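You operate a simulated robot arm through the tools that you are given. There is no shell and no other tool. Be economical: measure what you need, move in short steps, check, and stop when the job is done.

Carry out the task below with a simulated two-armed robot. There is one attempt and no reset: what you move stays moved.

Task
Pick up the box labelled "bobbins" from the top of the wooden desk with one hand, pass it to the other hand and put it on the end of the long table beside head one. Set down upright: box.

It is judged by the outcome, as a careful person would: the job done as asked, and still so three seconds after it is handed in. It fails if anything else is knocked over, pushed out of place, dropped, spilled or broken.

Robot
Two 7-joint arms with two-finger parallel grippers on one trunk, on a base that drives. Base frame: it is fixed to the floor where the robot stands at the start and does not move with it; the origin is under the middle of the robot, x ahead of it, y to its left, z up; the surface under the hand at the start is at about z = 0.78. Units: m, rad, N and s.
The left shoulder is at the start at [0.02, 0.17, 1.128], the right one opposite. With the tool pointing down near the work surface each hand reaches from about 0.18 to 0.66 m from the robot's upright axis, wherever it stands, measured 20 degrees to its own side. Places, roughly: end of the long table beside head one [-2.1, 0.8, 0.8]. Payload 3.8 kg a hand.
The tool frame of a hand sits at the grasp point between the pads (the TCP): z along the fingers, y along the line on which they close. The tips reach 0.03 m beyond it. The gripper opens to 0.11 m. The fingers are 0.02 m wide and 0.01 m thick; the gripper's body (0.048 by 0.112 m) begins 0.055 m behind the TCP.
Orientation is told as [roll, pitch, yaw] about the base's x, y, z axes, in that order, counted from this pose: with the fingers straight down and closing along the base's y, the tool's x points along the base's -x, its y along +y and its z along -z.

Tools
- The arms move only by the tool play_rows. It takes "left_motion", "right_motion" or both (then of equal length, played together; a hand with none holds still); each is a list of rows, each an object of numbers (a shift or turn left out is 0, a gripper value left out holds the last): "x", "y", "z": the shift along the base's x, y, z in m; "rx", "ry", "rz": the turn, a rotation vector about the base's x, y, z in rad; "jaw": the closure, from 0 (fully open) to 1 (shut). In form: [{"x": .., "y": .., "z": .., "rx": .., "ry": .., "rz": .., "jaw": ..}, ...]. A call has 1 to 8 rows; each row shifts and turns the commanded pose from where the row before left it. Each row takes 0.2 s and may step no farther than 0.05 m and 0.15 rad from the row before; otherwise, or with a gripper value out of range, the whole call is refused. A pose out of reach is approached as far as the arm can. The call stops where the force on the tool passes 40 N (or 10 N more than at its start, if that is more) or the arm is blocked; 0.2 s more then pass. Each finger travels about 0.072 m/s and halts on what it meets, pressing with about 23 N; the grip force reading is that of the motor and also rises with nothing between the fingers. The clock runs only during rows and for 0.2 s after the last one: add rows that do not move to give the fingers time. The reply holds the time, the measured pose of the TCP, the force on the tool along the base axes, the opening and the grip force, in the units named above and with some noise, with the torque about the TCP (base axes, N m) and any sound that the robot's microphone picked up.
- Cameras (640 x 400 px; columns grow to the right, rows downward): "scene" is now at [0.114, 0.0078, 1.2999]; the picture's right is [0.07, -1.00, 0.00], its down [-0.52, -0.04, -0.85] and it looks along [0.85, 0.06, -0.52] (base axes); focal length 255 px, centre (320, 200). "left" rides on the left gripper at [0.072, -0.017, -0.103] in its tool frame; the picture's right is [0.23, 0.97, 0.00], its down [-0.76, 0.18, -0.62] and it looks along [-0.61, 0.14, 0.78] (tool axes); focal length 222 px, centre (320, 200). "right" rides on the right gripper at [0.072, 0.017, -0.103] in its tool frame; the picture's right is [-0.23, 0.97, 0.00], its down [-0.76, -0.18, -0.62] and it looks along [-0.61, -0.14, 0.78] (tool axes); focal length 222 px, centre (320, 200). There is no depth. A picture from a camera that has moved, and an enlarged one, comes with that camera's place and axes in the base frame and with its lens. The place of the scene camera against the robot may be out by one fixed shift of up to 0.018 m in any direction.
- snapshot(camera): a new picture of that camera. No time passes.
- lift_body(by): slides the trunk up (or, below 0, down) by that many m; the arms and the scene camera ride with it, the base frame stays. It gives what a move gives, with no picture.
- drive_base(legs): drives the robot by 1 to 6 legs, each [ahead, turn to the left] in m and rad, along the robot's own axes; the way and the turn of a leg run together, so that a leg with both is an arc; at most 1.5 m and 3.142 rad a leg. The arms and the cameras ride along, it lands a little off, and it stops where it bumps. It gives what a move gives.
- turn_head(pan, tilt): turns the head with the scene camera to pan (to the left, within 1.396 rad either way) and tilt (down, from -0.506 to 1.204), counted from straight ahead of the robot. It gives what a move gives.
- zoom(camera, box): a new picture of the part [left, top, right, bottom] of that camera's present view, enlarged. No time passes.
- hand_in(): hands the job in; it is judged then, once.

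Go step by step. Nothing tells you exact positions but the pictures and the camera data: compare them with the known pose of the tool, close in by small moves and look again before you grip or let go. The budget is 120 turns and 108 pictures, counting those below and the enlarged ones. Unless the task says otherwise, let go and move clear before handing in, and close with one line.

The tools are called after ">>>" by a JSON object that holds its "op" and its "data". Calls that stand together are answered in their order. play_rows: Moves the arms, as the interface text tells. Its arguments: {"type":"object","properties":{"left_motion":{"type":"array","items":{"type":"object","properties":{"x":{"type":"number"},"y":{"type":"number"},"z":{"type":"number"},"rx":{"type":"number"},"ry":{"type":"number"},"rz":{"type":"number"},"jaw":{"type":"number"}}}},"right_motion":{"type":"array","items":{"type":"object","properties":{"x":{"type":"number"},"y":{"type":"number"},"z":{"type":"number"},"rx":{"type":"number"},"ry":{"type":"number"},"rz":{"type":"number"},"jaw":{"type":"number"}}}}},"required":[]} The other tools are called the same way: lift_body (by) slides the trunk up or down; drive_base (legs) drives the base; turn_head (pan, tilt) turns the head that bears the scene camera; snapshot (camera) takes a picture; zoom (camera, box) takes an enlarged picture of a part of a camera's view; hand_in () hands the job in.

At the start:

```text
clock: 0.0
left_tcp_pos: [0.4748, 0.3394, 1.0596]
left_tcp_rot: [-0.003, -0.001, 0.002]
left_wrist_force: [0.1, -0.6, -0.4]
left_torque: [-0.02, 0.01, 0.03]
left_grip_width: 0.11
left_grip_force: 0.1
right_tcp_pos: [0.5351, -0.1701, 1.0363]
right_tcp_rot: [0.001, -0.001, 0.001]
right_wrist_force: [0.6, -0.2, 0.3]
right_torque: [0.01, 0.03, 0.03]
right_grip_width: 0.1099
right_grip_force: 0.0
trunk travel left (down, up): [-0.225, 0.345]
robot x, y, heading: [0.0006, 0.0003, -0.003]
head pan, tilt: [0.072, 0.552]
```

scene: 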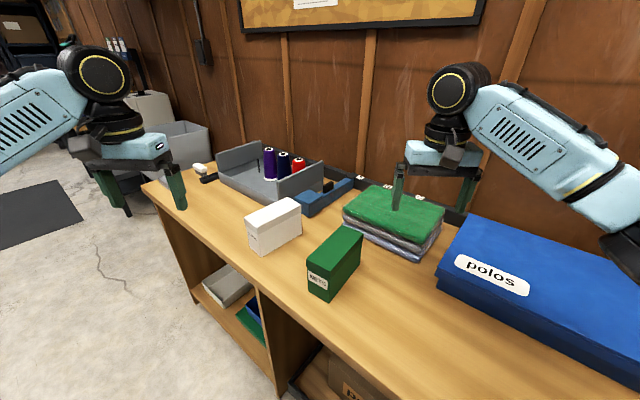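
right: 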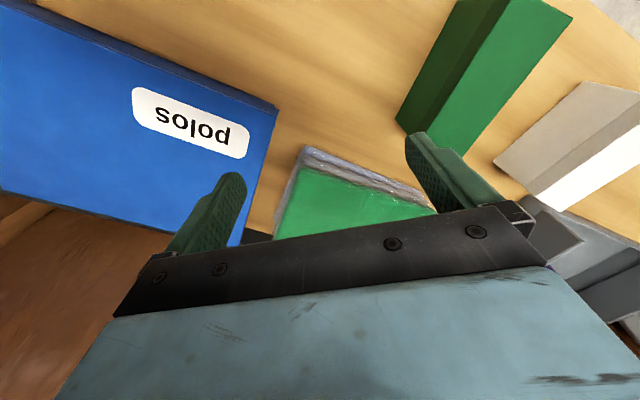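
left: 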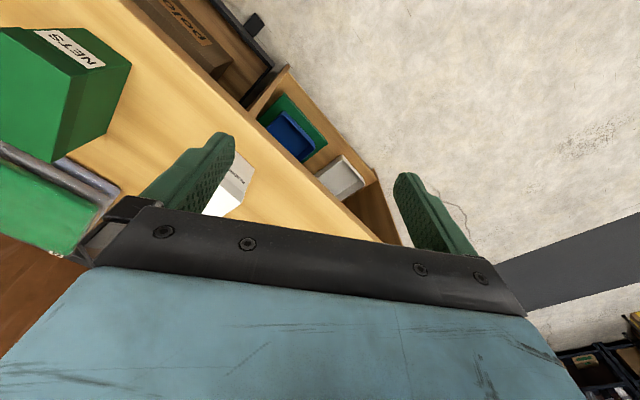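

I see a white box and a green box ("NETS") on the wooden desk; the white one is probably "bobbins". I'll zoom to read the labels.

>>> {"op": "zoom", "data": {"camera": "scene", "box": [220, 170, 380, 310]}}

>>> {"op": "zoom", "data": {"camera": "scene", "box": [140, 120, 460, 320]}}

```text
2.86 times, centred on (300, 240) of scene
camera zoom: at [0.114, 0.0078, 1.2999], right [0.07, -1.0, 0.0], down [-0.52, -0.04, -0.85], along [0.85, 0.06, -0.52], focal length 728 px, centre (377, 86)
```

zoom: 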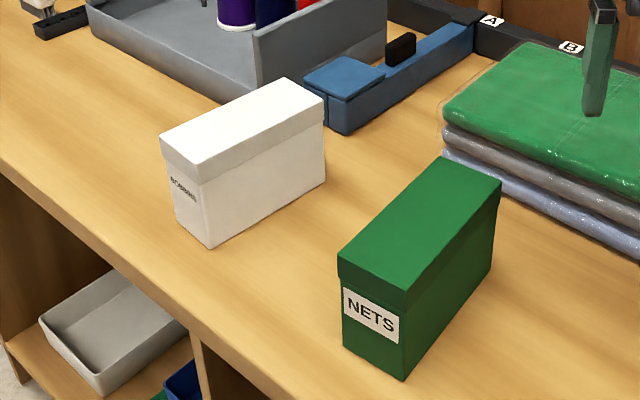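

```text
2.00 times, centred on (300, 220) of scene
camera zoom: at [0.114, 0.0078, 1.2999], right [0.07, -1.0, 0.0], down [-0.52, -0.04, -0.85], along [0.85, 0.06, -0.52], focal length 510 px, centre (360, 160)
```

zoom: 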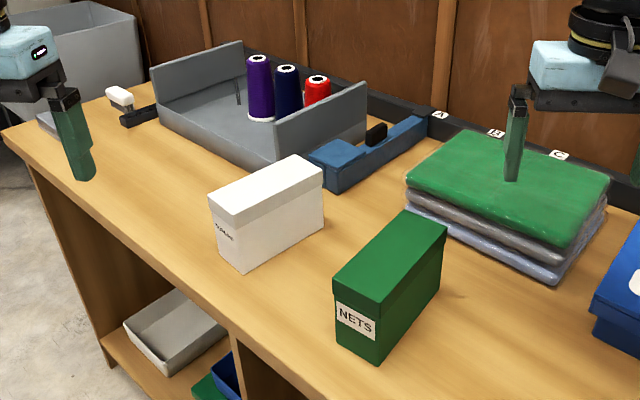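

The white box is "bobbins", at about (0.71, 0.185), with its long axis about −43° in the base frame and the label on its near short end. Before moving I'll look around for the long table and clearances.

>>> {"op": "turn_head", "data": {"pan": 1.39, "tilt": 0.4}}

>>> {"op": "snapshot", "data": {"camera": "scene"}}

>>> {"op": "turn_head", "data": {"pan": -1.39, "tilt": 0.4}}

>>> {"op": "snapshot", "data": {"camera": "scene"}}

>>> {"op": "turn_head", "data": {"pan": 0.2, "tilt": 1.1}}

>>> {"op": "snapshot", "data": {"camera": "scene"}}

```text
clock: 1.5
left_tcp_pos: [0.4755, 0.3394, 1.0575]
left_tcp_rot: [-0.002, -0.001, 0.0]
left_wrist_force: [-0.3, -0.2, -1.0]
left_torque: [0.03, 0.0, -0.01]
left_grip_width: 0.1099
left_grip_force: 0.1
right_tcp_pos: [0.5346, -0.1707, 1.0373]
right_tcp_rot: [0.0, 0.001, -0.001]
right_wrist_force: [0.4, 0.3, -0.2]
right_torque: [-0.03, 0.0, 0.01]
right_grip_width: 0.1104
right_grip_force: 0.0
trunk travel left (down, up): [-0.225, 0.345]
robot x, y, heading: [-0.0005, -0.0003, 0.001]
head pan, tilt: [1.389, 0.4]
```

```text
102 pictures are left
camera scene: at [0.0413, 0.0925, 1.3138], right [0.98, -0.18, 0.0], down [-0.07, -0.38, -0.92], along [0.17, 0.91, -0.39], focal length 255 px, centre (320, 200)
```

scene: 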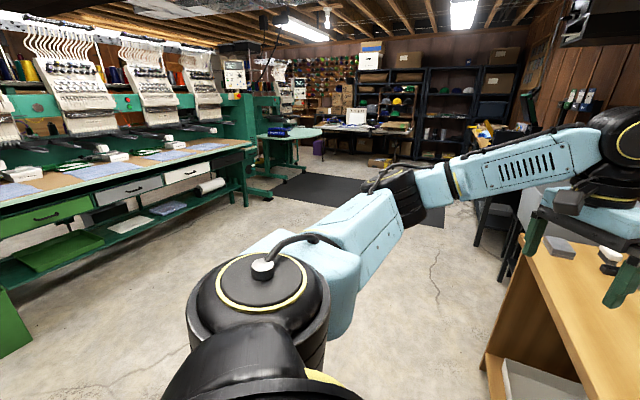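

```text
clock: 3.9
left_tcp_pos: [0.4743, 0.3385, 1.0582]
left_tcp_rot: [-0.002, 0.001, 0.0]
left_wrist_force: [-0.9, 0.9, -0.5]
left_torque: [0.02, 0.0, 0.02]
left_grip_width: 0.1099
left_grip_force: 0.0
right_tcp_pos: [0.5352, -0.1701, 1.0381]
right_tcp_rot: [0.0, 0.001, 0.0]
right_wrist_force: [-0.7, 0.3, 0.0]
right_torque: [0.02, 0.01, 0.0]
right_grip_width: 0.1097
right_grip_force: 0.0
trunk travel left (down, up): [-0.225, 0.345]
robot x, y, heading: [0.0001, 0.0024, -0.001]
head pan, tilt: [-1.389, 0.4]
```

```text
101 pictures are left
camera scene: at [0.0413, -0.0897, 1.3138], right [-0.98, -0.18, 0.0], down [-0.07, 0.38, -0.92], along [0.17, -0.91, -0.39], focal length 255 px, centre (320, 200)
```

scene: 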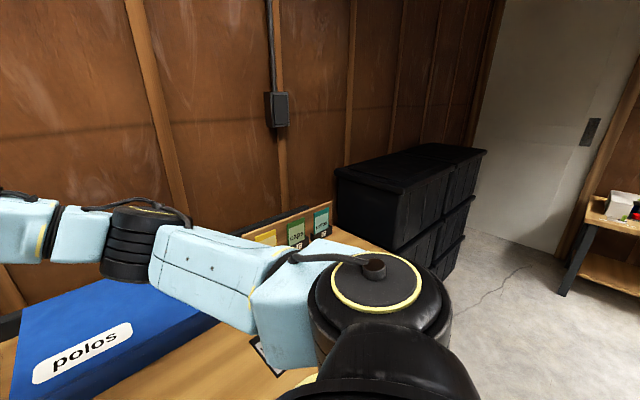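

```text
clock: 5.6
left_tcp_pos: [0.4751, 0.3403, 1.0581]
left_tcp_rot: [0.0, -0.002, 0.0]
left_wrist_force: [1.0, 0.7, -0.2]
left_torque: [-0.01, -0.02, 0.0]
left_grip_width: 0.1102
left_grip_force: 0.0
right_tcp_pos: [0.5344, -0.1702, 1.0359]
right_tcp_rot: [0.0, 0.0, 0.002]
right_wrist_force: [-0.2, -0.5, -0.5]
right_torque: [0.01, 0.01, -0.02]
right_grip_width: 0.1101
right_grip_force: 0.0
trunk travel left (down, up): [-0.225, 0.345]
robot x, y, heading: [-0.0005, 0.0012, -0.0]
head pan, tilt: [0.201, 1.1]
```

```text
100 pictures are left
camera scene: at [0.0864, 0.0139, 1.257], right [0.2, -0.98, 0.0], down [-0.87, -0.18, -0.45], along [0.45, 0.09, -0.89], focal length 255 px, centre (320, 200)
```

scene: 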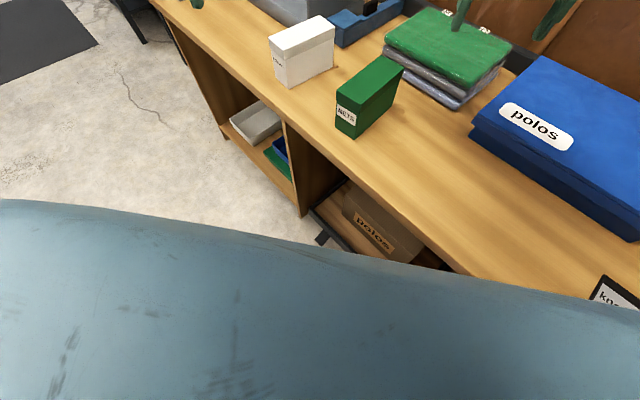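

The long machine table lies to the left/behind. I'll turn a little left and drive a short way so the right hand has the box in comfortable reach.

>>> {"op": "drive_base", "data": {"legs": [[0, 0.5], [0.14, 0]]}}

>>> {"op": "turn_head", "data": {"pan": -0.3, "tilt": 0.7}}

>>> {"op": "snapshot", "data": {"camera": "scene"}}

>>> {"op": "snapshot", "data": {"camera": "right"}}

```text
clock: 7.0
left_tcp_pos: [0.3398, 0.4655, 1.0577]
left_tcp_rot: [0.0, 0.0, 0.316]
left_wrist_force: [-0.2, -0.2, -0.2]
left_torque: [0.0, -0.01, 0.04]
left_grip_width: 0.1101
left_grip_force: 0.1
right_tcp_pos: [0.5548, -0.0004, 1.0366]
right_tcp_rot: [-0.001, -0.001, 0.318]
right_wrist_force: [0.3, -0.4, 0.3]
right_torque: [0.0, -0.04, 0.01]
right_grip_width: 0.1101
right_grip_force: 0.0
trunk travel left (down, up): [-0.225, 0.345]
robot x, y, heading: [-0.0071, -0.0027, 0.309]
head pan, tilt: [0.201, 1.1]
stopped in leg 1: the robot was blocked; the commanded pose is now the measured one
```

```text
clock: 8.0
left_tcp_pos: [0.34, 0.4651, 1.0581]
left_tcp_rot: [-0.002, 0.003, 0.316]
left_wrist_force: [0.1, 0.5, -0.2]
left_torque: [-0.02, -0.01, 0.0]
left_grip_width: 0.1101
left_grip_force: 0.1
right_tcp_pos: [0.5553, -0.0001, 1.0363]
right_tcp_rot: [0.0, 0.001, 0.315]
right_wrist_force: [-0.3, 0.5, -0.8]
right_torque: [0.0, 0.02, 0.0]
right_grip_width: 0.1099
right_grip_force: 0.0
trunk travel left (down, up): [-0.225, 0.345]
robot x, y, heading: [-0.001, -0.0065, 0.32]
head pan, tilt: [-0.3, 0.7]
```

```text
99 pictures are left
camera scene: at [0.1029, 0.0046, 1.2869], right [0.01, -1.0, 0.0], down [-0.64, -0.01, -0.76], along [0.76, 0.01, -0.64], focal length 255 px, centre (320, 200)
```

scene: 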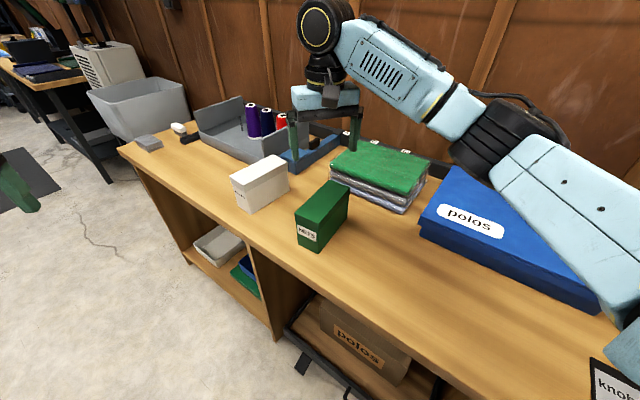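

```text
98 pictures are left
camera right: at [0.4807, -0.007, 1.14], right [-0.09, 1.0, 0.0], down [0.78, 0.07, 0.62], along [0.62, 0.05, -0.78], focal length 222 px, centre (320, 200)
```

right: 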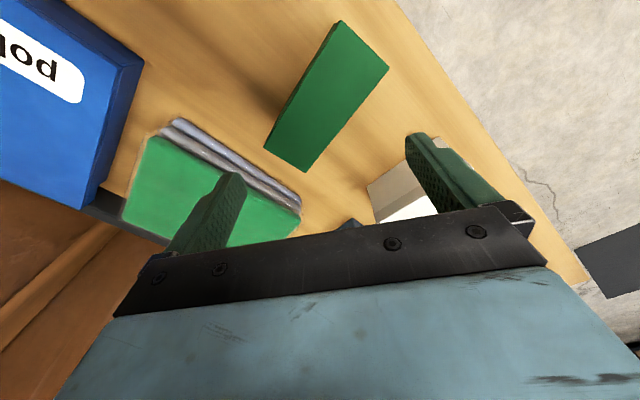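

The base touched the desk corner while turning. I'll back off a bit, turn parallel to the desk, then go forward alongside it so the box lies to the right.

>>> {"op": "drive_base", "data": {"legs": [[-0.12, 0], [0, 0.58]]}}

>>> {"op": "turn_head", "data": {"pan": -0.6, "tilt": 0.7}}

>>> {"op": "snapshot", "data": {"camera": "scene"}}

```text
clock: 10.8
left_tcp_pos: [-0.0864, 0.5417, 1.0585]
left_tcp_rot: [-0.001, 0.002, 0.893]
left_wrist_force: [0.5, 0.0, -0.2]
left_torque: [0.0, -0.02, 0.0]
left_grip_width: 0.1101
left_grip_force: 0.1
right_tcp_pos: [0.348, 0.2688, 1.0356]
right_tcp_rot: [-0.003, 0.0, 0.894]
right_wrist_force: [-0.2, 0.1, 0.1]
right_torque: [0.04, 0.0, 0.02]
right_grip_width: 0.11
right_grip_force: 0.0
trunk travel left (down, up): [-0.225, 0.345]
robot x, y, heading: [-0.1192, -0.0436, 0.888]
head pan, tilt: [-0.3, 0.7]
```

```text
clock: 11.6
left_tcp_pos: [-0.0859, 0.5412, 1.0585]
left_tcp_rot: [-0.002, 0.001, 0.892]
left_wrist_force: [0.1, 0.3, -0.3]
left_torque: [0.0, 0.0, -0.01]
left_grip_width: 0.1102
left_grip_force: 0.1
right_tcp_pos: [0.3488, 0.2672, 1.0351]
right_tcp_rot: [-0.002, 0.0, 0.894]
right_wrist_force: [0.7, -0.1, 0.8]
right_torque: [0.02, -0.01, 0.0]
right_grip_width: 0.1097
right_grip_force: 0.0
trunk travel left (down, up): [-0.225, 0.345]
robot x, y, heading: [-0.1191, -0.0424, 0.887]
head pan, tilt: [-0.6, 0.7]
```

```text
97 pictures are left
camera scene: at [-0.0215, 0.0005, 1.287], right [0.29, -0.96, 0.0], down [-0.62, -0.18, -0.76], along [0.73, 0.22, -0.64], focal length 255 px, centre (320, 200)
```

scene: 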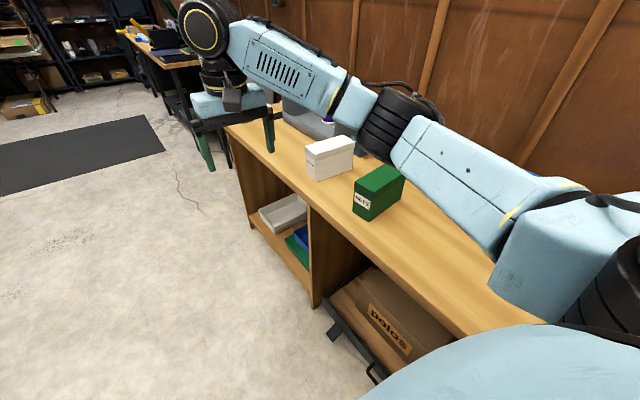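

Now parallel with the desk; the box is about 0.70 ahead and 0.50 to the right. I'll drive 0.42 ahead.

>>> {"op": "drive_base", "data": {"legs": [[0.42, 0]]}}

>>> {"op": "turn_head", "data": {"pan": -1.0, "tilt": 0.8}}

>>> {"op": "snapshot", "data": {"camera": "scene"}}

>>> {"op": "snapshot", "data": {"camera": "right"}}

```text
clock: 14.2
left_tcp_pos: [0.176, 0.8652, 1.0579]
left_tcp_rot: [-0.003, 0.0, 0.893]
left_wrist_force: [0.1, 0.5, 0.1]
left_torque: [-0.02, 0.01, -0.01]
left_grip_width: 0.1102
left_grip_force: 0.1
right_tcp_pos: [0.6096, 0.592, 1.0346]
right_tcp_rot: [0.001, 0.003, 0.894]
right_wrist_force: [0.6, -0.2, 0.2]
right_torque: [-0.02, 0.01, 0.07]
right_grip_width: 0.1102
right_grip_force: 0.0
trunk travel left (down, up): [-0.225, 0.345]
robot x, y, heading: [0.1425, 0.2805, 0.888]
head pan, tilt: [-0.6, 0.7]
```

```text
clock: 15.1
left_tcp_pos: [0.1748, 0.8646, 1.0582]
left_tcp_rot: [0.0, 0.002, 0.895]
left_wrist_force: [-0.2, 0.8, 0.6]
left_torque: [-0.02, -0.03, 0.01]
left_grip_width: 0.1099
left_grip_force: 0.1
right_tcp_pos: [0.6095, 0.5918, 1.0367]
right_tcp_rot: [0.0, 0.001, 0.893]
right_wrist_force: [0.2, 0.5, -0.1]
right_torque: [-0.02, 0.0, -0.01]
right_grip_width: 0.1098
right_grip_force: 0.1
trunk travel left (down, up): [-0.225, 0.345]
robot x, y, heading: [0.1447, 0.2821, 0.891]
head pan, tilt: [-1.0, 0.799]
```

```text
96 pictures are left
camera scene: at [0.2388, 0.2904, 1.2787], right [-0.11, -0.99, 0.0], down [-0.71, 0.08, -0.7], along [0.69, -0.08, -0.72], focal length 255 px, centre (320, 200)
```

scene: 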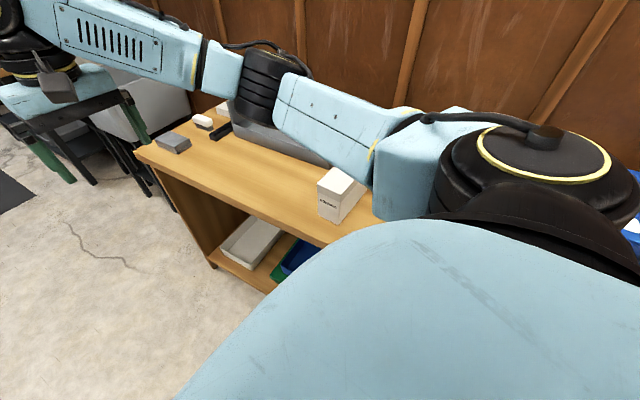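

```text
95 pictures are left
camera right: at [0.5502, 0.545, 1.14], right [-0.62, 0.79, 0.0], down [0.62, 0.48, 0.62], along [0.49, 0.38, -0.78], focal length 222 px, centre (320, 200)
```

right: 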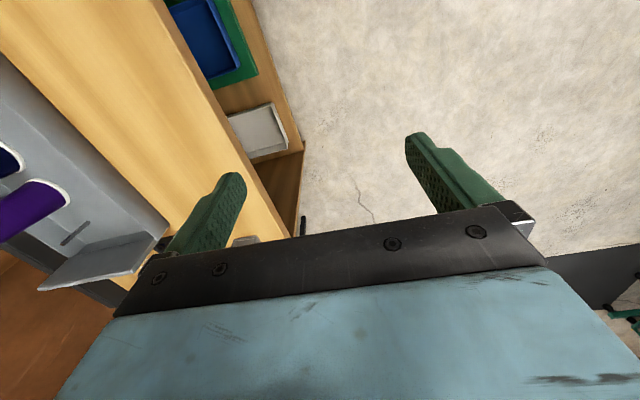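

Box should now be at robot-frame about (0.28, −0.50). I'll zoom for an accurate fix.

>>> {"op": "zoom", "data": {"camera": "scene", "box": [280, 140, 400, 240]}}

```text
4.00 times, centred on (340, 190) of scene
camera zoom: at [0.2388, 0.2904, 1.2787], right [-0.11, -0.99, 0.0], down [-0.71, 0.08, -0.7], along [0.69, -0.08, -0.72], focal length 1020 px, centre (240, 240)
```

zoom: 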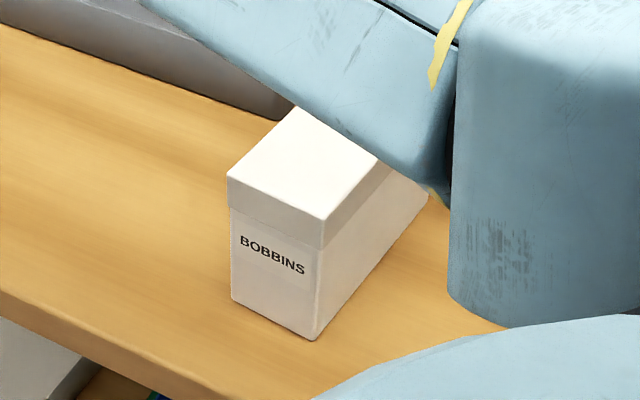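

Box fix: centre ≈ (0.708, 0.180), long axis −40°, top z ≈ 0.885. I'll bring the right hand over its far half, turning the jaw to close across the width.

>>> {"op": "play_rows", "data": {"right_motion": [{"x": 0.01, "y": -0.036, "z": 0.005, "rz": -0.1326}, {"x": 0.01, "y": -0.036, "z": 0.005, "rz": -0.1326}, {"x": 0.01, "y": -0.036, "rz": -0.1326}, {"x": 0.01, "y": -0.036, "rz": -0.1326}, {"x": 0.01, "y": -0.036, "rz": -0.1326}, {"x": 0.01, "y": -0.036, "rz": -0.1326}]}}

>>> {"op": "snapshot", "data": {"camera": "scene"}}

>>> {"op": "snapshot", "data": {"camera": "right"}}

```text
clock: 16.4
left_tcp_pos: [0.1744, 0.8626, 1.0583]
left_tcp_rot: [-0.001, 0.0, 0.894]
left_wrist_force: [-0.2, -0.9, 0.3]
left_torque: [0.01, -0.01, 0.02]
left_grip_width: 0.1101
left_grip_force: 0.0
right_tcp_pos: [0.6682, 0.3749, 1.0463]
right_tcp_rot: [-0.001, 0.0, 0.096]
right_wrist_force: [0.5, 0.6, -0.4]
right_torque: [0.04, -0.01, 0.03]
right_grip_width: 0.1102
right_grip_force: 0.1
trunk travel left (down, up): [-0.225, 0.345]
robot x, y, heading: [0.1391, 0.2796, 0.892]
head pan, tilt: [-1.0, 0.799]
```

```text
93 pictures are left
camera scene: at [0.2388, 0.2896, 1.2787], right [-0.11, -0.99, 0.0], down [-0.71, 0.08, -0.7], along [0.69, -0.08, -0.72], focal length 255 px, centre (320, 200)
```

scene: 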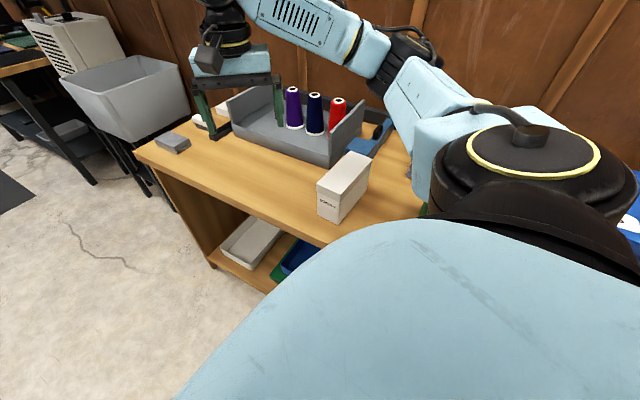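

```text
92 pictures are left
camera right: at [0.5944, 0.3838, 1.1498], right [0.13, 0.99, 0.0], down [0.78, -0.1, 0.62], along [0.62, -0.08, -0.78], focal length 222 px, centre (320, 200)
```

right: 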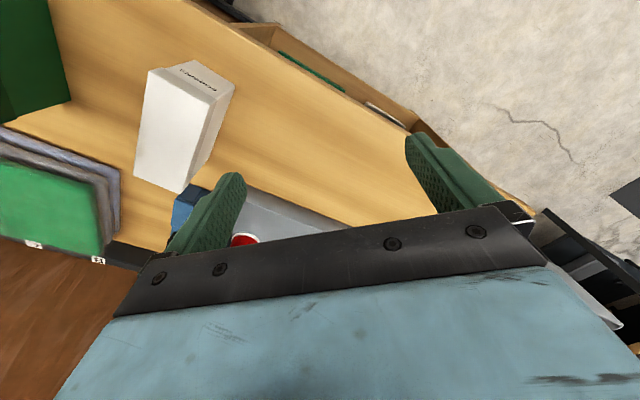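

Motion is clear; I'll carry on to above the box.

>>> {"op": "play_rows", "data": {"right_motion": [{"x": 0.0105, "y": -0.0357, "rz": -0.1323}, {"x": 0.0105, "y": -0.0357, "rz": -0.1323}, {"x": 0.0105, "y": -0.0357, "rz": -0.1323}, {"x": 0.0105, "y": -0.0357, "rz": -0.1323}, {"x": 0.0105, "y": -0.0357, "rz": -0.1323}, {"x": 0.0105, "y": -0.0357, "rz": -0.1323}, {"x": 0}]}}

>>> {"op": "snapshot", "data": {"camera": "scene"}}

>>> {"op": "snapshot", "data": {"camera": "right"}}

```text
clock: 18.1
left_tcp_pos: [0.1754, 0.8661, 1.0567]
left_tcp_rot: [-0.002, 0.002, 0.894]
left_wrist_force: [0.2, 0.4, -0.3]
left_torque: [0.01, -0.01, 0.01]
left_grip_width: 0.11
left_grip_force: 0.2
right_tcp_pos: [0.7321, 0.1608, 1.0455]
right_tcp_rot: [-0.003, 0.0, -0.697]
right_wrist_force: [0.0, -0.2, 0.8]
right_torque: [-0.01, -0.01, 0.03]
right_grip_width: 0.1098
right_grip_force: 0.1
trunk travel left (down, up): [-0.225, 0.345]
robot x, y, heading: [0.1425, 0.2832, 0.894]
head pan, tilt: [-1.0, 0.799]
```

```text
91 pictures are left
camera scene: at [0.2389, 0.2906, 1.2787], right [-0.11, -0.99, 0.0], down [-0.71, 0.08, -0.7], along [0.69, -0.08, -0.72], focal length 255 px, centre (320, 200)
```

scene: 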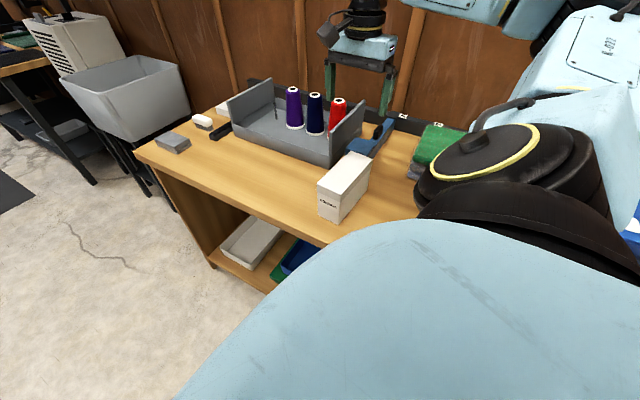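

```text
90 pictures are left
camera right: at [0.6871, 0.2198, 1.1502], right [0.8, 0.6, 0.0], down [0.47, -0.62, 0.62], along [0.37, -0.5, -0.78], focal length 222 px, centre (320, 200)
```

right: 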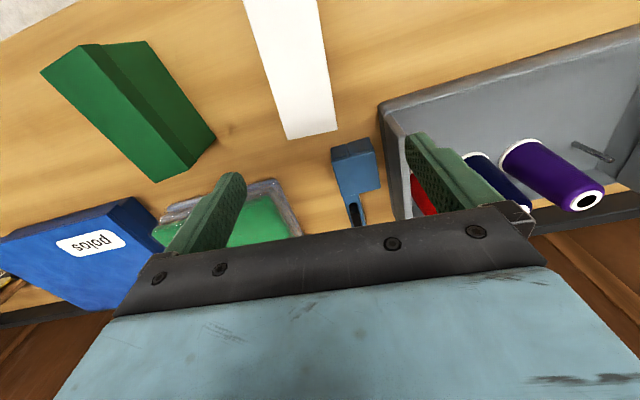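

Wrist view puts the far end of the box mid-line at (0.744, 0.125). I'll correct sideways, descend part way, and look again.

>>> {"op": "play_rows", "data": {"right_motion": [{"x": -0.026, "y": -0.003, "rz": -0.01}, {"z": -0.045}, {"z": -0.035}, {"x": 0}]}}

>>> {"op": "snapshot", "data": {"camera": "right"}}

>>> {"op": "zoom", "data": {"camera": "scene", "box": [270, 60, 430, 240]}}

```text
clock: 19.1
left_tcp_pos: [0.1751, 0.8635, 1.0585]
left_tcp_rot: [-0.001, 0.001, 0.893]
left_wrist_force: [0.0, -0.5, 0.4]
left_torque: [0.0, 0.02, -0.01]
left_grip_width: 0.1098
left_grip_force: 0.0
right_tcp_pos: [0.706, 0.1585, 0.9655]
right_tcp_rot: [0.001, 0.001, -0.706]
right_wrist_force: [-0.9, -0.4, 0.0]
right_torque: [0.0, 0.01, 0.02]
right_grip_width: 0.11
right_grip_force: 0.0
trunk travel left (down, up): [-0.225, 0.345]
robot x, y, heading: [0.1435, 0.2834, 0.887]
head pan, tilt: [-1.0, 0.799]
```

```text
89 pictures are left
camera right: at [0.6613, 0.2179, 1.0698], right [0.8, 0.59, 0.0], down [0.46, -0.63, 0.62], along [0.37, -0.5, -0.78], focal length 222 px, centre (320, 200)
```

right: 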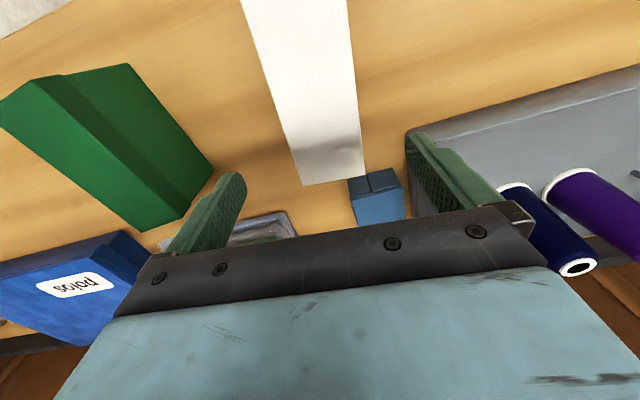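

```text
2.22 times, centred on (350, 150) of scene
camera zoom: at [0.2388, 0.2903, 1.2787], right [-0.11, -0.99, 0.0], down [-0.71, 0.08, -0.7], along [0.69, -0.08, -0.72], focal length 566 px, centre (253, 311)
```

zoom: 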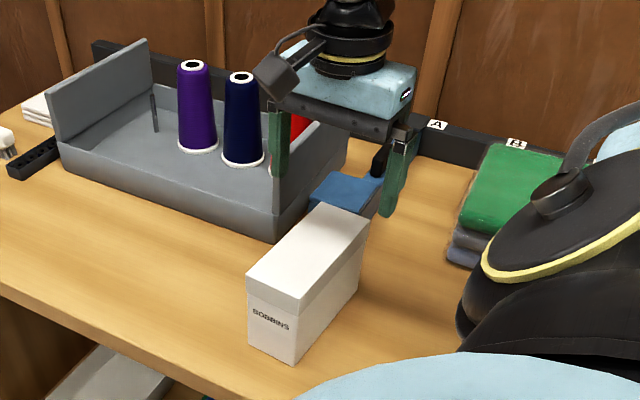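

Alignment is good (lateral error ~1 mm, jaws clear of tray and stapler). I'll descend to grip height.

>>> {"op": "play_rows", "data": {"right_motion": [{"z": -0.04}, {"z": -0.04}, {"z": -0.03}, {"z": -0.013}, {"x": 0}]}}

>>> {"op": "zoom", "data": {"camera": "scene", "box": [270, 60, 430, 240]}}

>>> {"op": "snapshot", "data": {"camera": "right"}}

```text
clock: 20.2
left_tcp_pos: [0.1745, 0.8641, 1.0571]
left_tcp_rot: [-0.001, 0.002, 0.895]
left_wrist_force: [0.0, 0.7, -0.1]
left_torque: [-0.01, -0.02, -0.02]
left_grip_width: 0.1102
left_grip_force: 0.1
right_tcp_pos: [0.7067, 0.1585, 0.8433]
right_tcp_rot: [-0.002, 0.001, -0.705]
right_wrist_force: [-0.2, -0.9, 0.2]
right_torque: [-0.04, 0.03, -0.02]
right_grip_width: 0.11
right_grip_force: 0.0
trunk travel left (down, up): [-0.225, 0.345]
robot x, y, heading: [0.1421, 0.2838, 0.888]
head pan, tilt: [-1.0, 0.799]
```

```text
2.22 times, centred on (350, 150) of scene
camera zoom: at [0.2387, 0.2903, 1.2787], right [-0.11, -0.99, 0.0], down [-0.71, 0.08, -0.7], along [0.69, -0.08, -0.72], focal length 566 px, centre (253, 311)
```

zoom: 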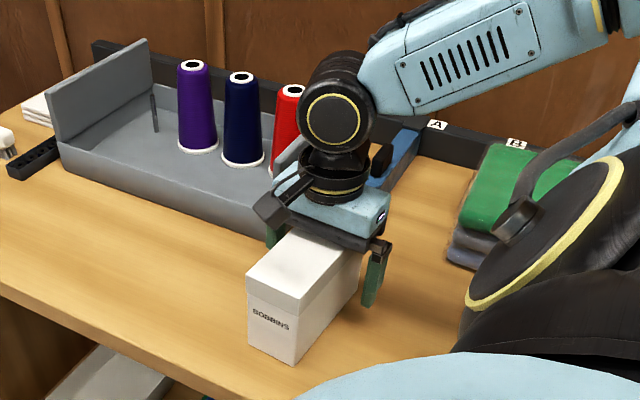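

```text
86 pictures are left
camera right: at [0.6616, 0.218, 0.9466], right [0.8, 0.59, 0.0], down [0.47, -0.63, 0.62], along [0.37, -0.5, -0.78], focal length 222 px, centre (320, 200)
```

right: 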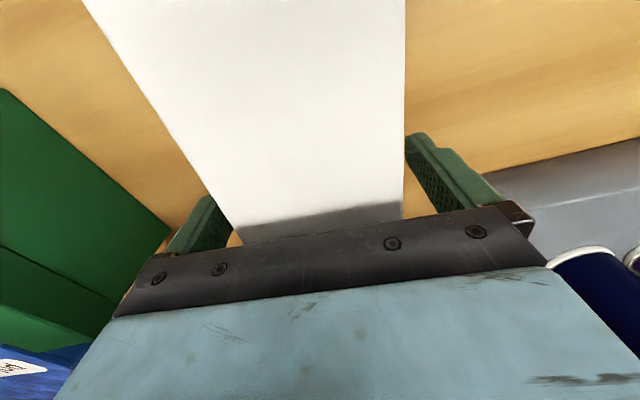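

The jaws straddle the box; closing now.

>>> {"op": "play_rows", "data": {"right_motion": [{"jaw": 0.3}, {"jaw": 0.6}, {"jaw": 1}, {"jaw": 1}, {"jaw": 1}]}}

>>> {"op": "zoom", "data": {"camera": "scene", "box": [270, 60, 430, 240]}}

```text
clock: 21.4
left_tcp_pos: [0.1752, 0.8649, 1.0574]
left_tcp_rot: [0.0, 0.002, 0.892]
left_wrist_force: [-0.7, -0.5, 0.0]
left_torque: [0.0, 0.0, 0.0]
left_grip_width: 0.1103
left_grip_force: 0.1
right_tcp_pos: [0.707, 0.1601, 0.8435]
right_tcp_rot: [0.001, 0.001, -0.705]
right_wrist_force: [1.1, 1.2, 0.0]
right_torque: [0.11, -0.07, -0.09]
right_grip_width: 0.0622
right_grip_force: 22.2
trunk travel left (down, up): [-0.225, 0.345]
robot x, y, heading: [0.1445, 0.2805, 0.891]
head pan, tilt: [-1.0, 0.799]
```

```text
2.22 times, centred on (350, 150) of scene
camera zoom: at [0.2388, 0.2904, 1.2787], right [-0.11, -0.99, 0.0], down [-0.71, 0.08, -0.7], along [0.69, -0.08, -0.72], focal length 566 px, centre (253, 311)
```

zoom: 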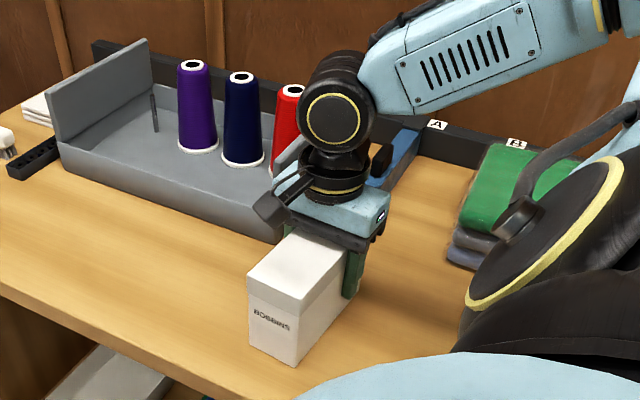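

Gripped at 62 mm width with 22 N. Lifting straight up.

>>> {"op": "play_rows", "data": {"right_motion": [{"z": 0.01}, {"z": 0.02}, {"z": 0.03}, {"z": 0.04}, {"z": 0.04}, {"z": 0.04}, {"z": 0.02}, {"x": 0}]}}

>>> {"op": "snapshot", "data": {"camera": "scene"}}

```text
clock: 23.2
left_tcp_pos: [0.1744, 0.8638, 1.058]
left_tcp_rot: [-0.001, 0.002, 0.894]
left_wrist_force: [-0.5, 0.4, -0.4]
left_torque: [0.01, 0.0, 0.02]
left_grip_width: 0.1101
left_grip_force: 0.0
right_tcp_pos: [0.7077, 0.1595, 1.0423]
right_tcp_rot: [0.0, 0.0, -0.705]
right_wrist_force: [0.0, 0.3, -3.3]
right_torque: [-0.05, -0.05, -0.01]
right_grip_width: 0.0619
right_grip_force: 23.3
trunk travel left (down, up): [-0.225, 0.345]
robot x, y, heading: [0.1422, 0.2803, 0.888]
head pan, tilt: [-1.0, 0.799]
```

```text
84 pictures are left
camera scene: at [0.2391, 0.2903, 1.2787], right [-0.11, -0.99, 0.0], down [-0.71, 0.08, -0.7], along [0.69, -0.08, -0.72], focal length 255 px, centre (320, 200)
```

scene: 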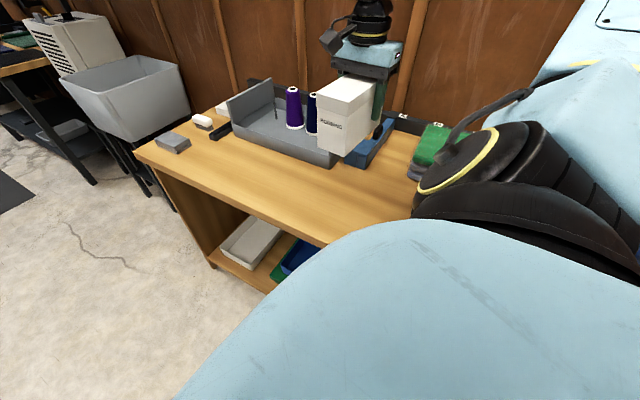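

The box is held (~0.33 kg), level. Now I translate it, without turning, to the front of the robot for the hand-over.

>>> {"op": "play_rows", "data": {"right_motion": [{"x": -0.018, "y": 0.029, "z": 0.01}, {"x": -0.018, "y": 0.029, "z": 0.01}, {"x": -0.018, "y": 0.029, "z": 0.01}, {"x": -0.018, "y": 0.029}, {"x": -0.018, "y": 0.029}, {"x": -0.018, "y": 0.029}, {"x": -0.018, "y": 0.029}, {"x": -0.018, "y": 0.029}]}}

>>> {"op": "play_rows", "data": {"right_motion": [{"x": -0.018, "y": 0.029}, {"x": -0.018, "y": 0.029}, {"x": -0.018, "y": 0.029}, {"x": -0.018, "y": 0.029}, {"x": -0.018, "y": 0.029}, {"x": -0.018, "y": 0.029}, {"x": 0}]}}

>>> {"op": "turn_head", "data": {"pan": 0.1, "tilt": 0.5}}

>>> {"op": "snapshot", "data": {"camera": "scene"}}

>>> {"op": "snapshot", "data": {"camera": "left"}}

```text
clock: 25.1
left_tcp_pos: [0.1749, 0.8645, 1.0576]
left_tcp_rot: [-0.002, 0.003, 0.893]
left_wrist_force: [0.1, 0.3, -0.6]
left_torque: [0.01, 0.01, -0.03]
left_grip_width: 0.1097
left_grip_force: 0.0
right_tcp_pos: [0.562, 0.3919, 1.0727]
right_tcp_rot: [0.0, 0.001, -0.705]
right_wrist_force: [-0.1, 0.4, -3.0]
right_torque: [-0.07, -0.05, 0.02]
right_grip_width: 0.0621
right_grip_force: 23.7
trunk travel left (down, up): [-0.225, 0.345]
robot x, y, heading: [0.143, 0.2788, 0.887]
head pan, tilt: [-1.0, 0.799]
```

```text
clock: 26.6
left_tcp_pos: [0.1759, 0.8628, 1.058]
left_tcp_rot: [-0.001, 0.001, 0.893]
left_wrist_force: [-0.9, 0.3, -0.1]
left_torque: [-0.01, 0.01, -0.02]
left_grip_width: 0.1097
left_grip_force: 0.1
right_tcp_pos: [0.4865, 0.5156, 1.0726]
right_tcp_rot: [0.0, 0.0, -0.707]
right_wrist_force: [0.5, -0.4, -2.8]
right_torque: [-0.06, -0.07, 0.0]
right_grip_width: 0.0619
right_grip_force: 23.4
right hand out of reach, approached as far as the arm can: row 5, 6
trunk travel left (down, up): [-0.225, 0.345]
robot x, y, heading: [0.1427, 0.2827, 0.889]
head pan, tilt: [-1.0, 0.799]
```

```text
clock: 28.0
left_tcp_pos: [0.1752, 0.8646, 1.0581]
left_tcp_rot: [0.001, 0.003, 0.894]
left_wrist_force: [0.3, -0.2, -0.1]
left_torque: [-0.01, 0.0, 0.0]
left_grip_width: 0.1098
left_grip_force: 0.1
right_tcp_pos: [0.4853, 0.5152, 1.0735]
right_tcp_rot: [0.0, 0.0, -0.707]
right_wrist_force: [-0.2, -0.4, -3.4]
right_torque: [-0.06, -0.1, -0.02]
right_grip_width: 0.0619
right_grip_force: 22.9
trunk travel left (down, up): [-0.225, 0.345]
robot x, y, heading: [0.1442, 0.2822, 0.893]
head pan, tilt: [0.099, 0.499]
```

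```text
83 pictures are left
camera scene: at [0.2087, 0.3753, 1.3047], right [0.84, -0.55, 0.0], down [-0.26, -0.4, -0.88], along [0.48, 0.73, -0.48], focal length 255 px, centre (320, 200)
```

scene: 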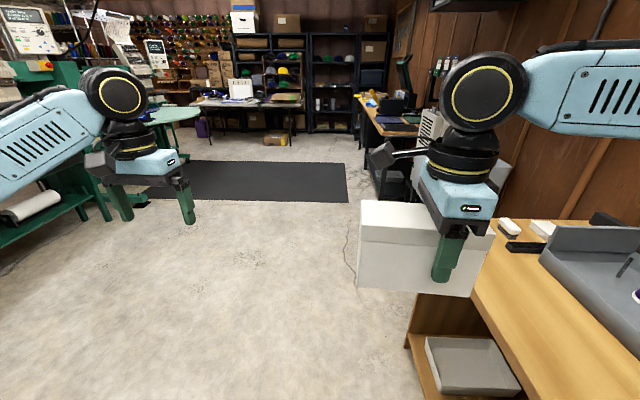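

```text
82 pictures are left
camera left: at [0.1428, 0.7976, 1.1621], right [-0.9, 0.43, 0.0], down [0.34, 0.71, 0.62], along [0.27, 0.56, -0.78], focal length 222 px, centre (320, 200)
```

left: 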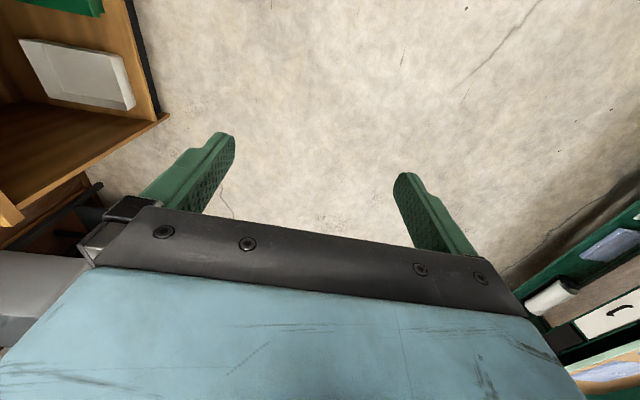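

The right hand holds the box in front, slightly right. I'll zoom to place its left end relative to the right fingers.

>>> {"op": "zoom", "data": {"camera": "scene", "box": [340, 130, 510, 310]}}

>>> {"op": "snapshot", "data": {"camera": "right"}}

```text
2.22 times, centred on (425, 220) of scene
camera zoom: at [0.2087, 0.3753, 1.3047], right [0.84, -0.55, 0.0], down [-0.26, -0.4, -0.88], along [0.48, 0.73, -0.48], focal length 566 px, centre (87, 156)
```

zoom: 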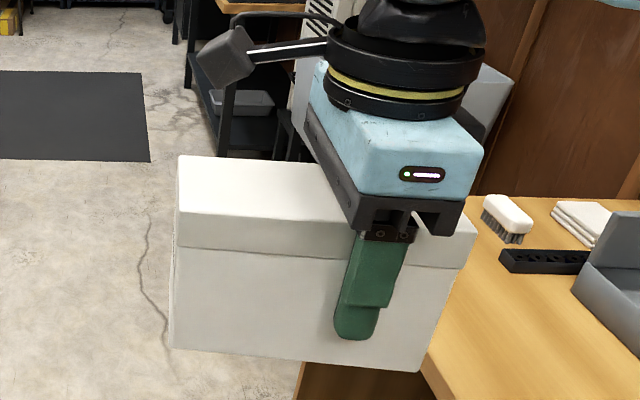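

```text
80 pictures are left
camera right: at [0.4405, 0.5753, 1.1768], right [0.81, 0.59, 0.0], down [0.46, -0.63, 0.62], along [0.37, -0.5, -0.78], focal length 222 px, centre (320, 200)
```

right: 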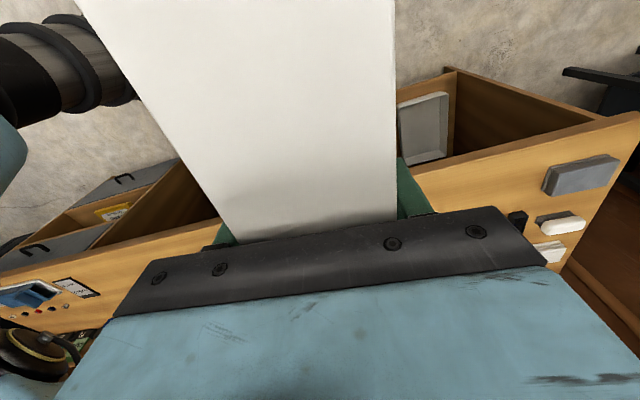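

Left end of the box is ≈0.103 m left of the right TCP. Plan: left hand turned a quarter, tilted 45° (fingers down-right), gripping the left end, clear of the right wrist camera. First I turn the left hand.

>>> {"op": "play_rows", "data": {"left_motion": [{"rz": -0.1428, "x": -0.0042, "y": -0.0052, "z": 0.01}, {"rz": -0.1428, "x": -0.0042, "y": -0.0052, "z": 0.01}, {"rz": -0.1428, "x": -0.0042, "y": -0.0052, "z": 0.01}, {"rz": -0.1428, "x": -0.0042, "y": -0.0052, "z": 0.01}, {"rz": -0.1428, "x": -0.0042, "y": -0.0052, "z": 0.01}, {"rz": -0.1428, "x": -0.0042, "y": -0.0052, "z": 0.01}, {"rz": -0.1428, "x": -0.0042, "y": -0.0052, "z": 0.01}, {"rz": -0.1428, "x": -0.0042, "y": -0.0052, "z": 0.01}]}}

>>> {"op": "play_rows", "data": {"left_motion": [{"rz": -0.1428, "x": -0.0042, "y": -0.0052, "z": 0.01}, {"rz": -0.1428, "x": -0.0042, "y": -0.0052, "z": 0.01}, {"rz": -0.1428, "x": -0.0042, "y": -0.0052, "z": 0.01}, {"z": 0}]}}

>>> {"op": "snapshot", "data": {"camera": "scene"}}

```text
clock: 29.8
left_tcp_pos: [0.1407, 0.8233, 1.1379]
left_tcp_rot: [-0.004, 0.001, -0.252]
left_wrist_force: [-0.1, 0.2, -0.2]
left_torque: [0.01, -0.05, 0.0]
left_grip_width: 0.11
left_grip_force: 0.1
right_tcp_pos: [0.4854, 0.5156, 1.0742]
right_tcp_rot: [0.0, 0.003, -0.707]
right_wrist_force: [-0.7, -0.4, -3.1]
right_torque: [-0.07, -0.06, 0.03]
right_grip_width: 0.062
right_grip_force: 23.4
trunk travel left (down, up): [-0.225, 0.345]
robot x, y, heading: [0.1411, 0.281, 0.893]
head pan, tilt: [0.099, 0.499]
```

```text
clock: 30.8
left_tcp_pos: [0.1281, 0.8066, 1.1689]
left_tcp_rot: [-0.002, 0.001, -0.678]
left_wrist_force: [-0.3, 0.6, 1.0]
left_torque: [-0.02, -0.03, 0.0]
left_grip_width: 0.11
left_grip_force: 0.2
right_tcp_pos: [0.485, 0.5172, 1.0736]
right_tcp_rot: [0.002, 0.001, -0.706]
right_wrist_force: [-0.5, 0.1, -3.3]
right_torque: [-0.08, -0.05, -0.01]
right_grip_width: 0.062
right_grip_force: 22.6
trunk travel left (down, up): [-0.225, 0.345]
robot x, y, heading: [0.143, 0.2821, 0.895]
head pan, tilt: [0.099, 0.499]
```

```text
79 pictures are left
camera scene: at [0.2087, 0.3755, 1.3046], right [0.84, -0.55, 0.0], down [-0.26, -0.4, -0.88], along [0.48, 0.73, -0.48], focal length 255 px, centre (320, 200)
```

scene: 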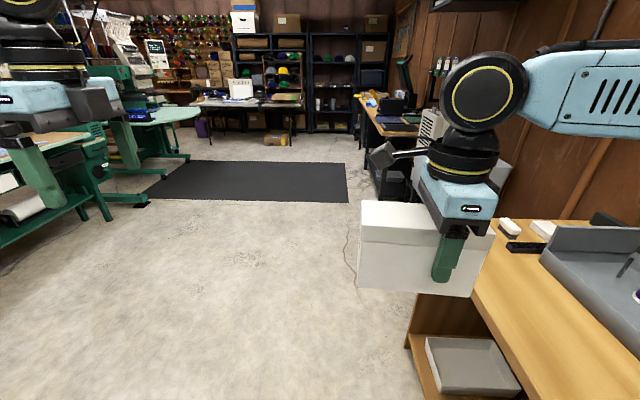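

Quarter turn reached. Now tilting 45° and moving part way inward.

>>> {"op": "play_rows", "data": {"left_motion": [{"rz": -0.028}, {"rx": -0.085, "ry": -0.0996, "x": 0.01, "y": -0.008}, {"rx": -0.085, "ry": -0.0996, "x": 0.01, "y": -0.008}, {"rx": -0.085, "ry": -0.0996, "x": 0.01, "y": -0.008}, {"rx": -0.085, "ry": -0.0996, "x": 0.01, "y": -0.008}, {"rx": -0.085, "ry": -0.0996, "x": 0.01, "y": -0.008}, {"rx": -0.085, "ry": -0.0996, "x": 0.01, "y": -0.008}, {"x": 0.0}]}}

>>> {"op": "turn_head", "data": {"pan": 0.35, "tilt": 0.4}}

>>> {"op": "snapshot", "data": {"camera": "scene"}}

>>> {"op": "snapshot", "data": {"camera": "left"}}

```text
clock: 32.6
left_tcp_pos: [0.1894, 0.7596, 1.1692]
left_tcp_rot: [-0.001, -0.788, -0.705]
left_wrist_force: [-1.0, 0.0, 0.3]
left_torque: [0.03, -0.01, -0.02]
left_grip_width: 0.11
left_grip_force: 0.0
right_tcp_pos: [0.4848, 0.5159, 1.0723]
right_tcp_rot: [0.001, 0.002, -0.708]
right_wrist_force: [0.3, -0.2, -3.5]
right_torque: [-0.05, -0.1, 0.01]
right_grip_width: 0.0621
right_grip_force: 22.7
trunk travel left (down, up): [-0.225, 0.345]
robot x, y, heading: [0.1429, 0.2806, 0.888]
head pan, tilt: [0.099, 0.499]
```

```text
clock: 33.4
left_tcp_pos: [0.1887, 0.7593, 1.1687]
left_tcp_rot: [-0.003, -0.787, -0.706]
left_wrist_force: [0.5, -0.6, -0.5]
left_torque: [0.01, 0.0, -0.03]
left_grip_width: 0.11
left_grip_force: 0.2
right_tcp_pos: [0.4859, 0.5167, 1.0729]
right_tcp_rot: [-0.001, 0.002, -0.708]
right_wrist_force: [-1.3, 0.0, -2.8]
right_torque: [-0.08, -0.05, 0.02]
right_grip_width: 0.062
right_grip_force: 23.3
trunk travel left (down, up): [-0.225, 0.345]
robot x, y, heading: [0.139, 0.2812, 0.889]
head pan, tilt: [0.351, 0.4]
```

```text
78 pictures are left
camera scene: at [0.1888, 0.3869, 1.3138], right [0.95, -0.32, 0.0], down [-0.13, -0.37, -0.92], along [0.3, 0.87, -0.39], focal length 255 px, centre (320, 200)
```

scene: 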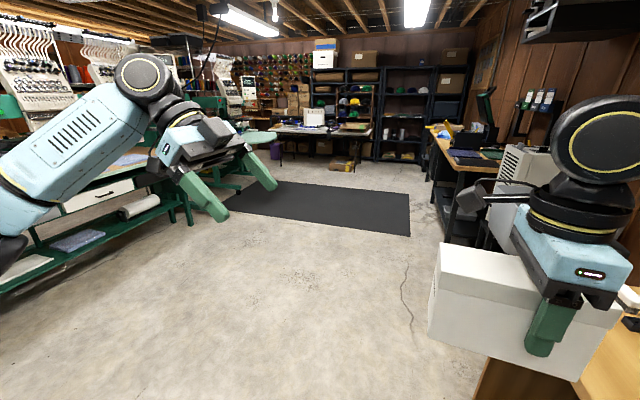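

```text
77 pictures are left
camera left: at [0.0833, 0.8276, 1.191], right [0.51, 0.85, -0.16], down [0.19, 0.07, 0.98], along [0.84, -0.53, -0.12], focal length 222 px, centre (320, 200)
```

left: 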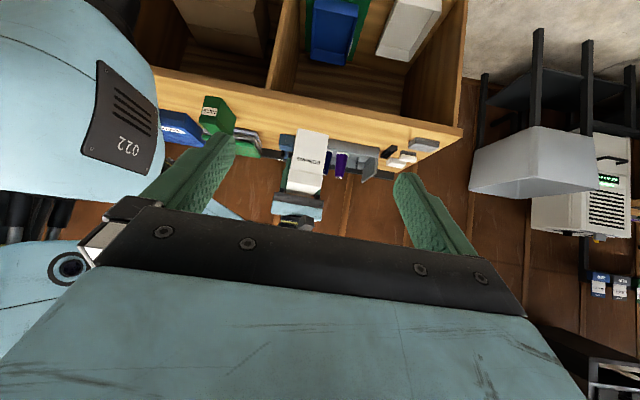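

Tilt achieved. Moving to the pre-approach point about 12 cm back along the fingers from the grip spot.

>>> {"op": "play_rows", "data": {"left_motion": [{"x": 0.029, "y": -0.0232, "z": -0.0015}, {"x": 0.029, "y": -0.0232, "z": -0.0015}, {"x": 0.029, "y": -0.0232, "z": -0.0015}, {"x": 0.029, "y": -0.0232, "z": -0.0015}, {"x": 0.029, "y": -0.0232, "z": -0.0015}, {"x": 0.029, "y": -0.0232, "z": -0.0015}, {"x": 0}]}}

>>> {"op": "snapshot", "data": {"camera": "scene"}}

>>> {"op": "snapshot", "data": {"camera": "left"}}

```text
clock: 35.0
left_tcp_pos: [0.3617, 0.6208, 1.1593]
left_tcp_rot: [-0.002, -0.785, -0.702]
left_wrist_force: [-0.3, 0.5, 0.5]
left_torque: [0.0, -0.03, 0.0]
left_grip_width: 0.1098
left_grip_force: 0.1
right_tcp_pos: [0.4839, 0.5163, 1.0732]
right_tcp_rot: [0.0, 0.0, -0.707]
right_wrist_force: [0.3, -0.3, -3.0]
right_torque: [-0.04, -0.09, 0.0]
right_grip_width: 0.0618
right_grip_force: 22.8
trunk travel left (down, up): [-0.225, 0.345]
robot x, y, heading: [0.1409, 0.282, 0.895]
head pan, tilt: [0.351, 0.4]
```

```text
76 pictures are left
camera scene: at [0.1883, 0.3871, 1.3138], right [0.95, -0.32, 0.0], down [-0.13, -0.37, -0.92], along [0.3, 0.87, -0.39], focal length 255 px, centre (320, 200)
```

scene: 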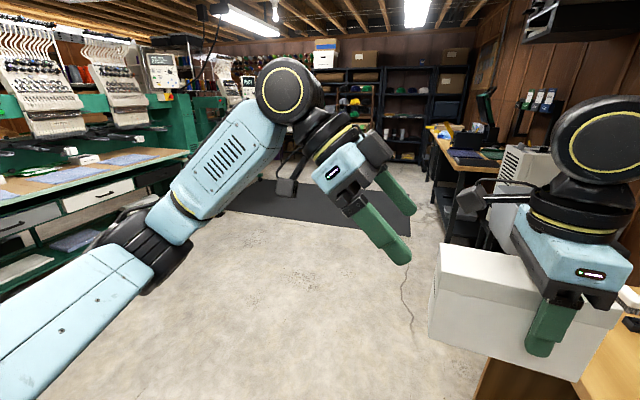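

```text
75 pictures are left
camera left: at [0.2565, 0.6887, 1.1821], right [0.51, 0.85, -0.16], down [0.19, 0.07, 0.98], along [0.84, -0.53, -0.12], focal length 222 px, centre (320, 200)
```

left: 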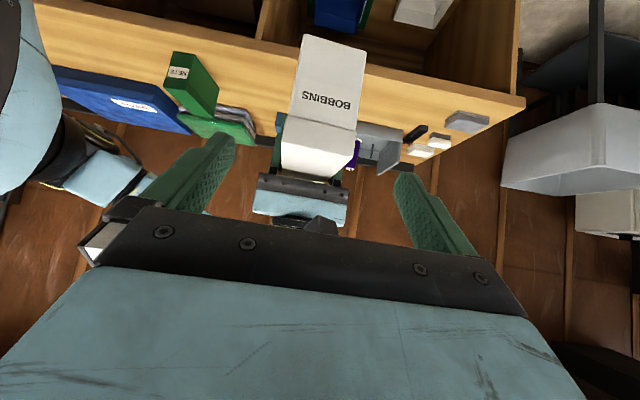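

The left view confirms: box end 0.101 m from the right TCP, centred laterally within 1 mm. Approaching along the fingers, most of the way first.

>>> {"op": "play_rows", "data": {"left_motion": [{"x": 0.0113, "y": -0.0096, "z": -0.0142}, {"x": 0.0113, "y": -0.0096, "z": -0.0142}, {"x": 0.0113, "y": -0.0096, "z": -0.0142}, {"x": 0.0113, "y": -0.0096, "z": -0.0142}, {"x": 0}]}}

>>> {"op": "turn_head", "data": {"pan": 0.0, "tilt": 0.5}}

>>> {"op": "snapshot", "data": {"camera": "scene"}}

>>> {"op": "snapshot", "data": {"camera": "left"}}

```text
clock: 36.1
left_tcp_pos: [0.4081, 0.5816, 1.103]
left_tcp_rot: [-0.001, -0.786, -0.705]
left_wrist_force: [0.0, 0.8, 0.1]
left_torque: [0.0, -0.02, 0.0]
left_grip_width: 0.1101
left_grip_force: 0.0
right_tcp_pos: [0.4849, 0.5168, 1.0729]
right_tcp_rot: [0.0, 0.0, -0.706]
right_wrist_force: [0.2, 0.0, -3.0]
right_torque: [-0.04, -0.04, 0.01]
right_grip_width: 0.0621
right_grip_force: 22.8
trunk travel left (down, up): [-0.225, 0.345]
robot x, y, heading: [0.1394, 0.2861, 0.893]
head pan, tilt: [0.351, 0.4]
```

```text
clock: 37.0
left_tcp_pos: [0.4068, 0.5819, 1.1024]
left_tcp_rot: [-0.002, -0.785, -0.705]
left_wrist_force: [0.2, 0.1, 0.7]
left_torque: [0.01, 0.0, 0.01]
left_grip_width: 0.1101
left_grip_force: 0.0
right_tcp_pos: [0.4853, 0.5153, 1.0732]
right_tcp_rot: [0.001, -0.001, -0.707]
right_wrist_force: [-0.5, 0.5, -2.7]
right_torque: [-0.11, -0.08, 0.0]
right_grip_width: 0.0616
right_grip_force: 23.2
trunk travel left (down, up): [-0.225, 0.345]
robot x, y, heading: [0.1418, 0.2837, 0.895]
head pan, tilt: [0.0, 0.499]
```

```text
74 pictures are left
camera scene: at [0.2159, 0.3701, 1.3047], right [0.78, -0.63, 0.0], down [-0.3, -0.37, -0.88], along [0.55, 0.68, -0.48], focal length 255 px, centre (320, 200)
```

scene: 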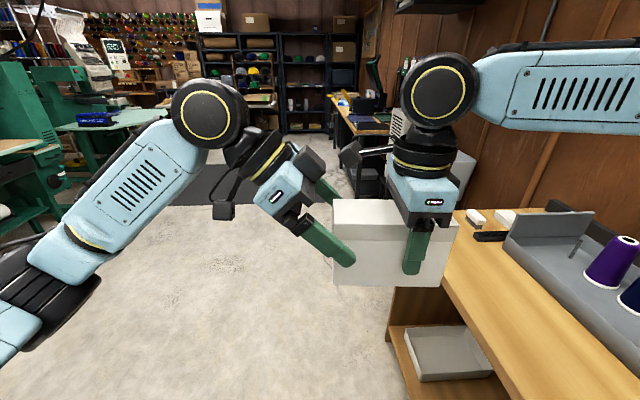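

```text
73 pictures are left
camera left: at [0.3025, 0.6495, 1.1252], right [0.51, 0.85, -0.16], down [0.19, 0.07, 0.98], along [0.84, -0.53, -0.12], focal length 222 px, centre (320, 200)
```

left: 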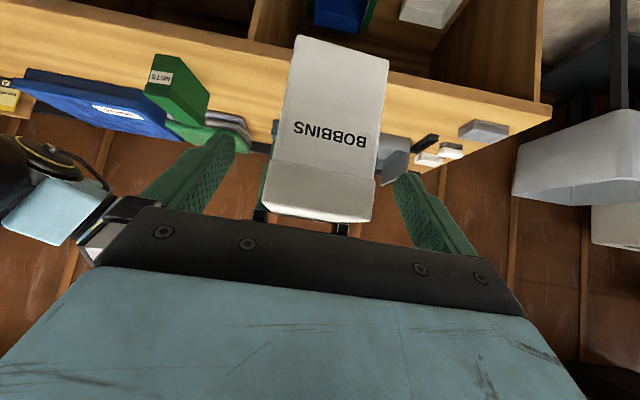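

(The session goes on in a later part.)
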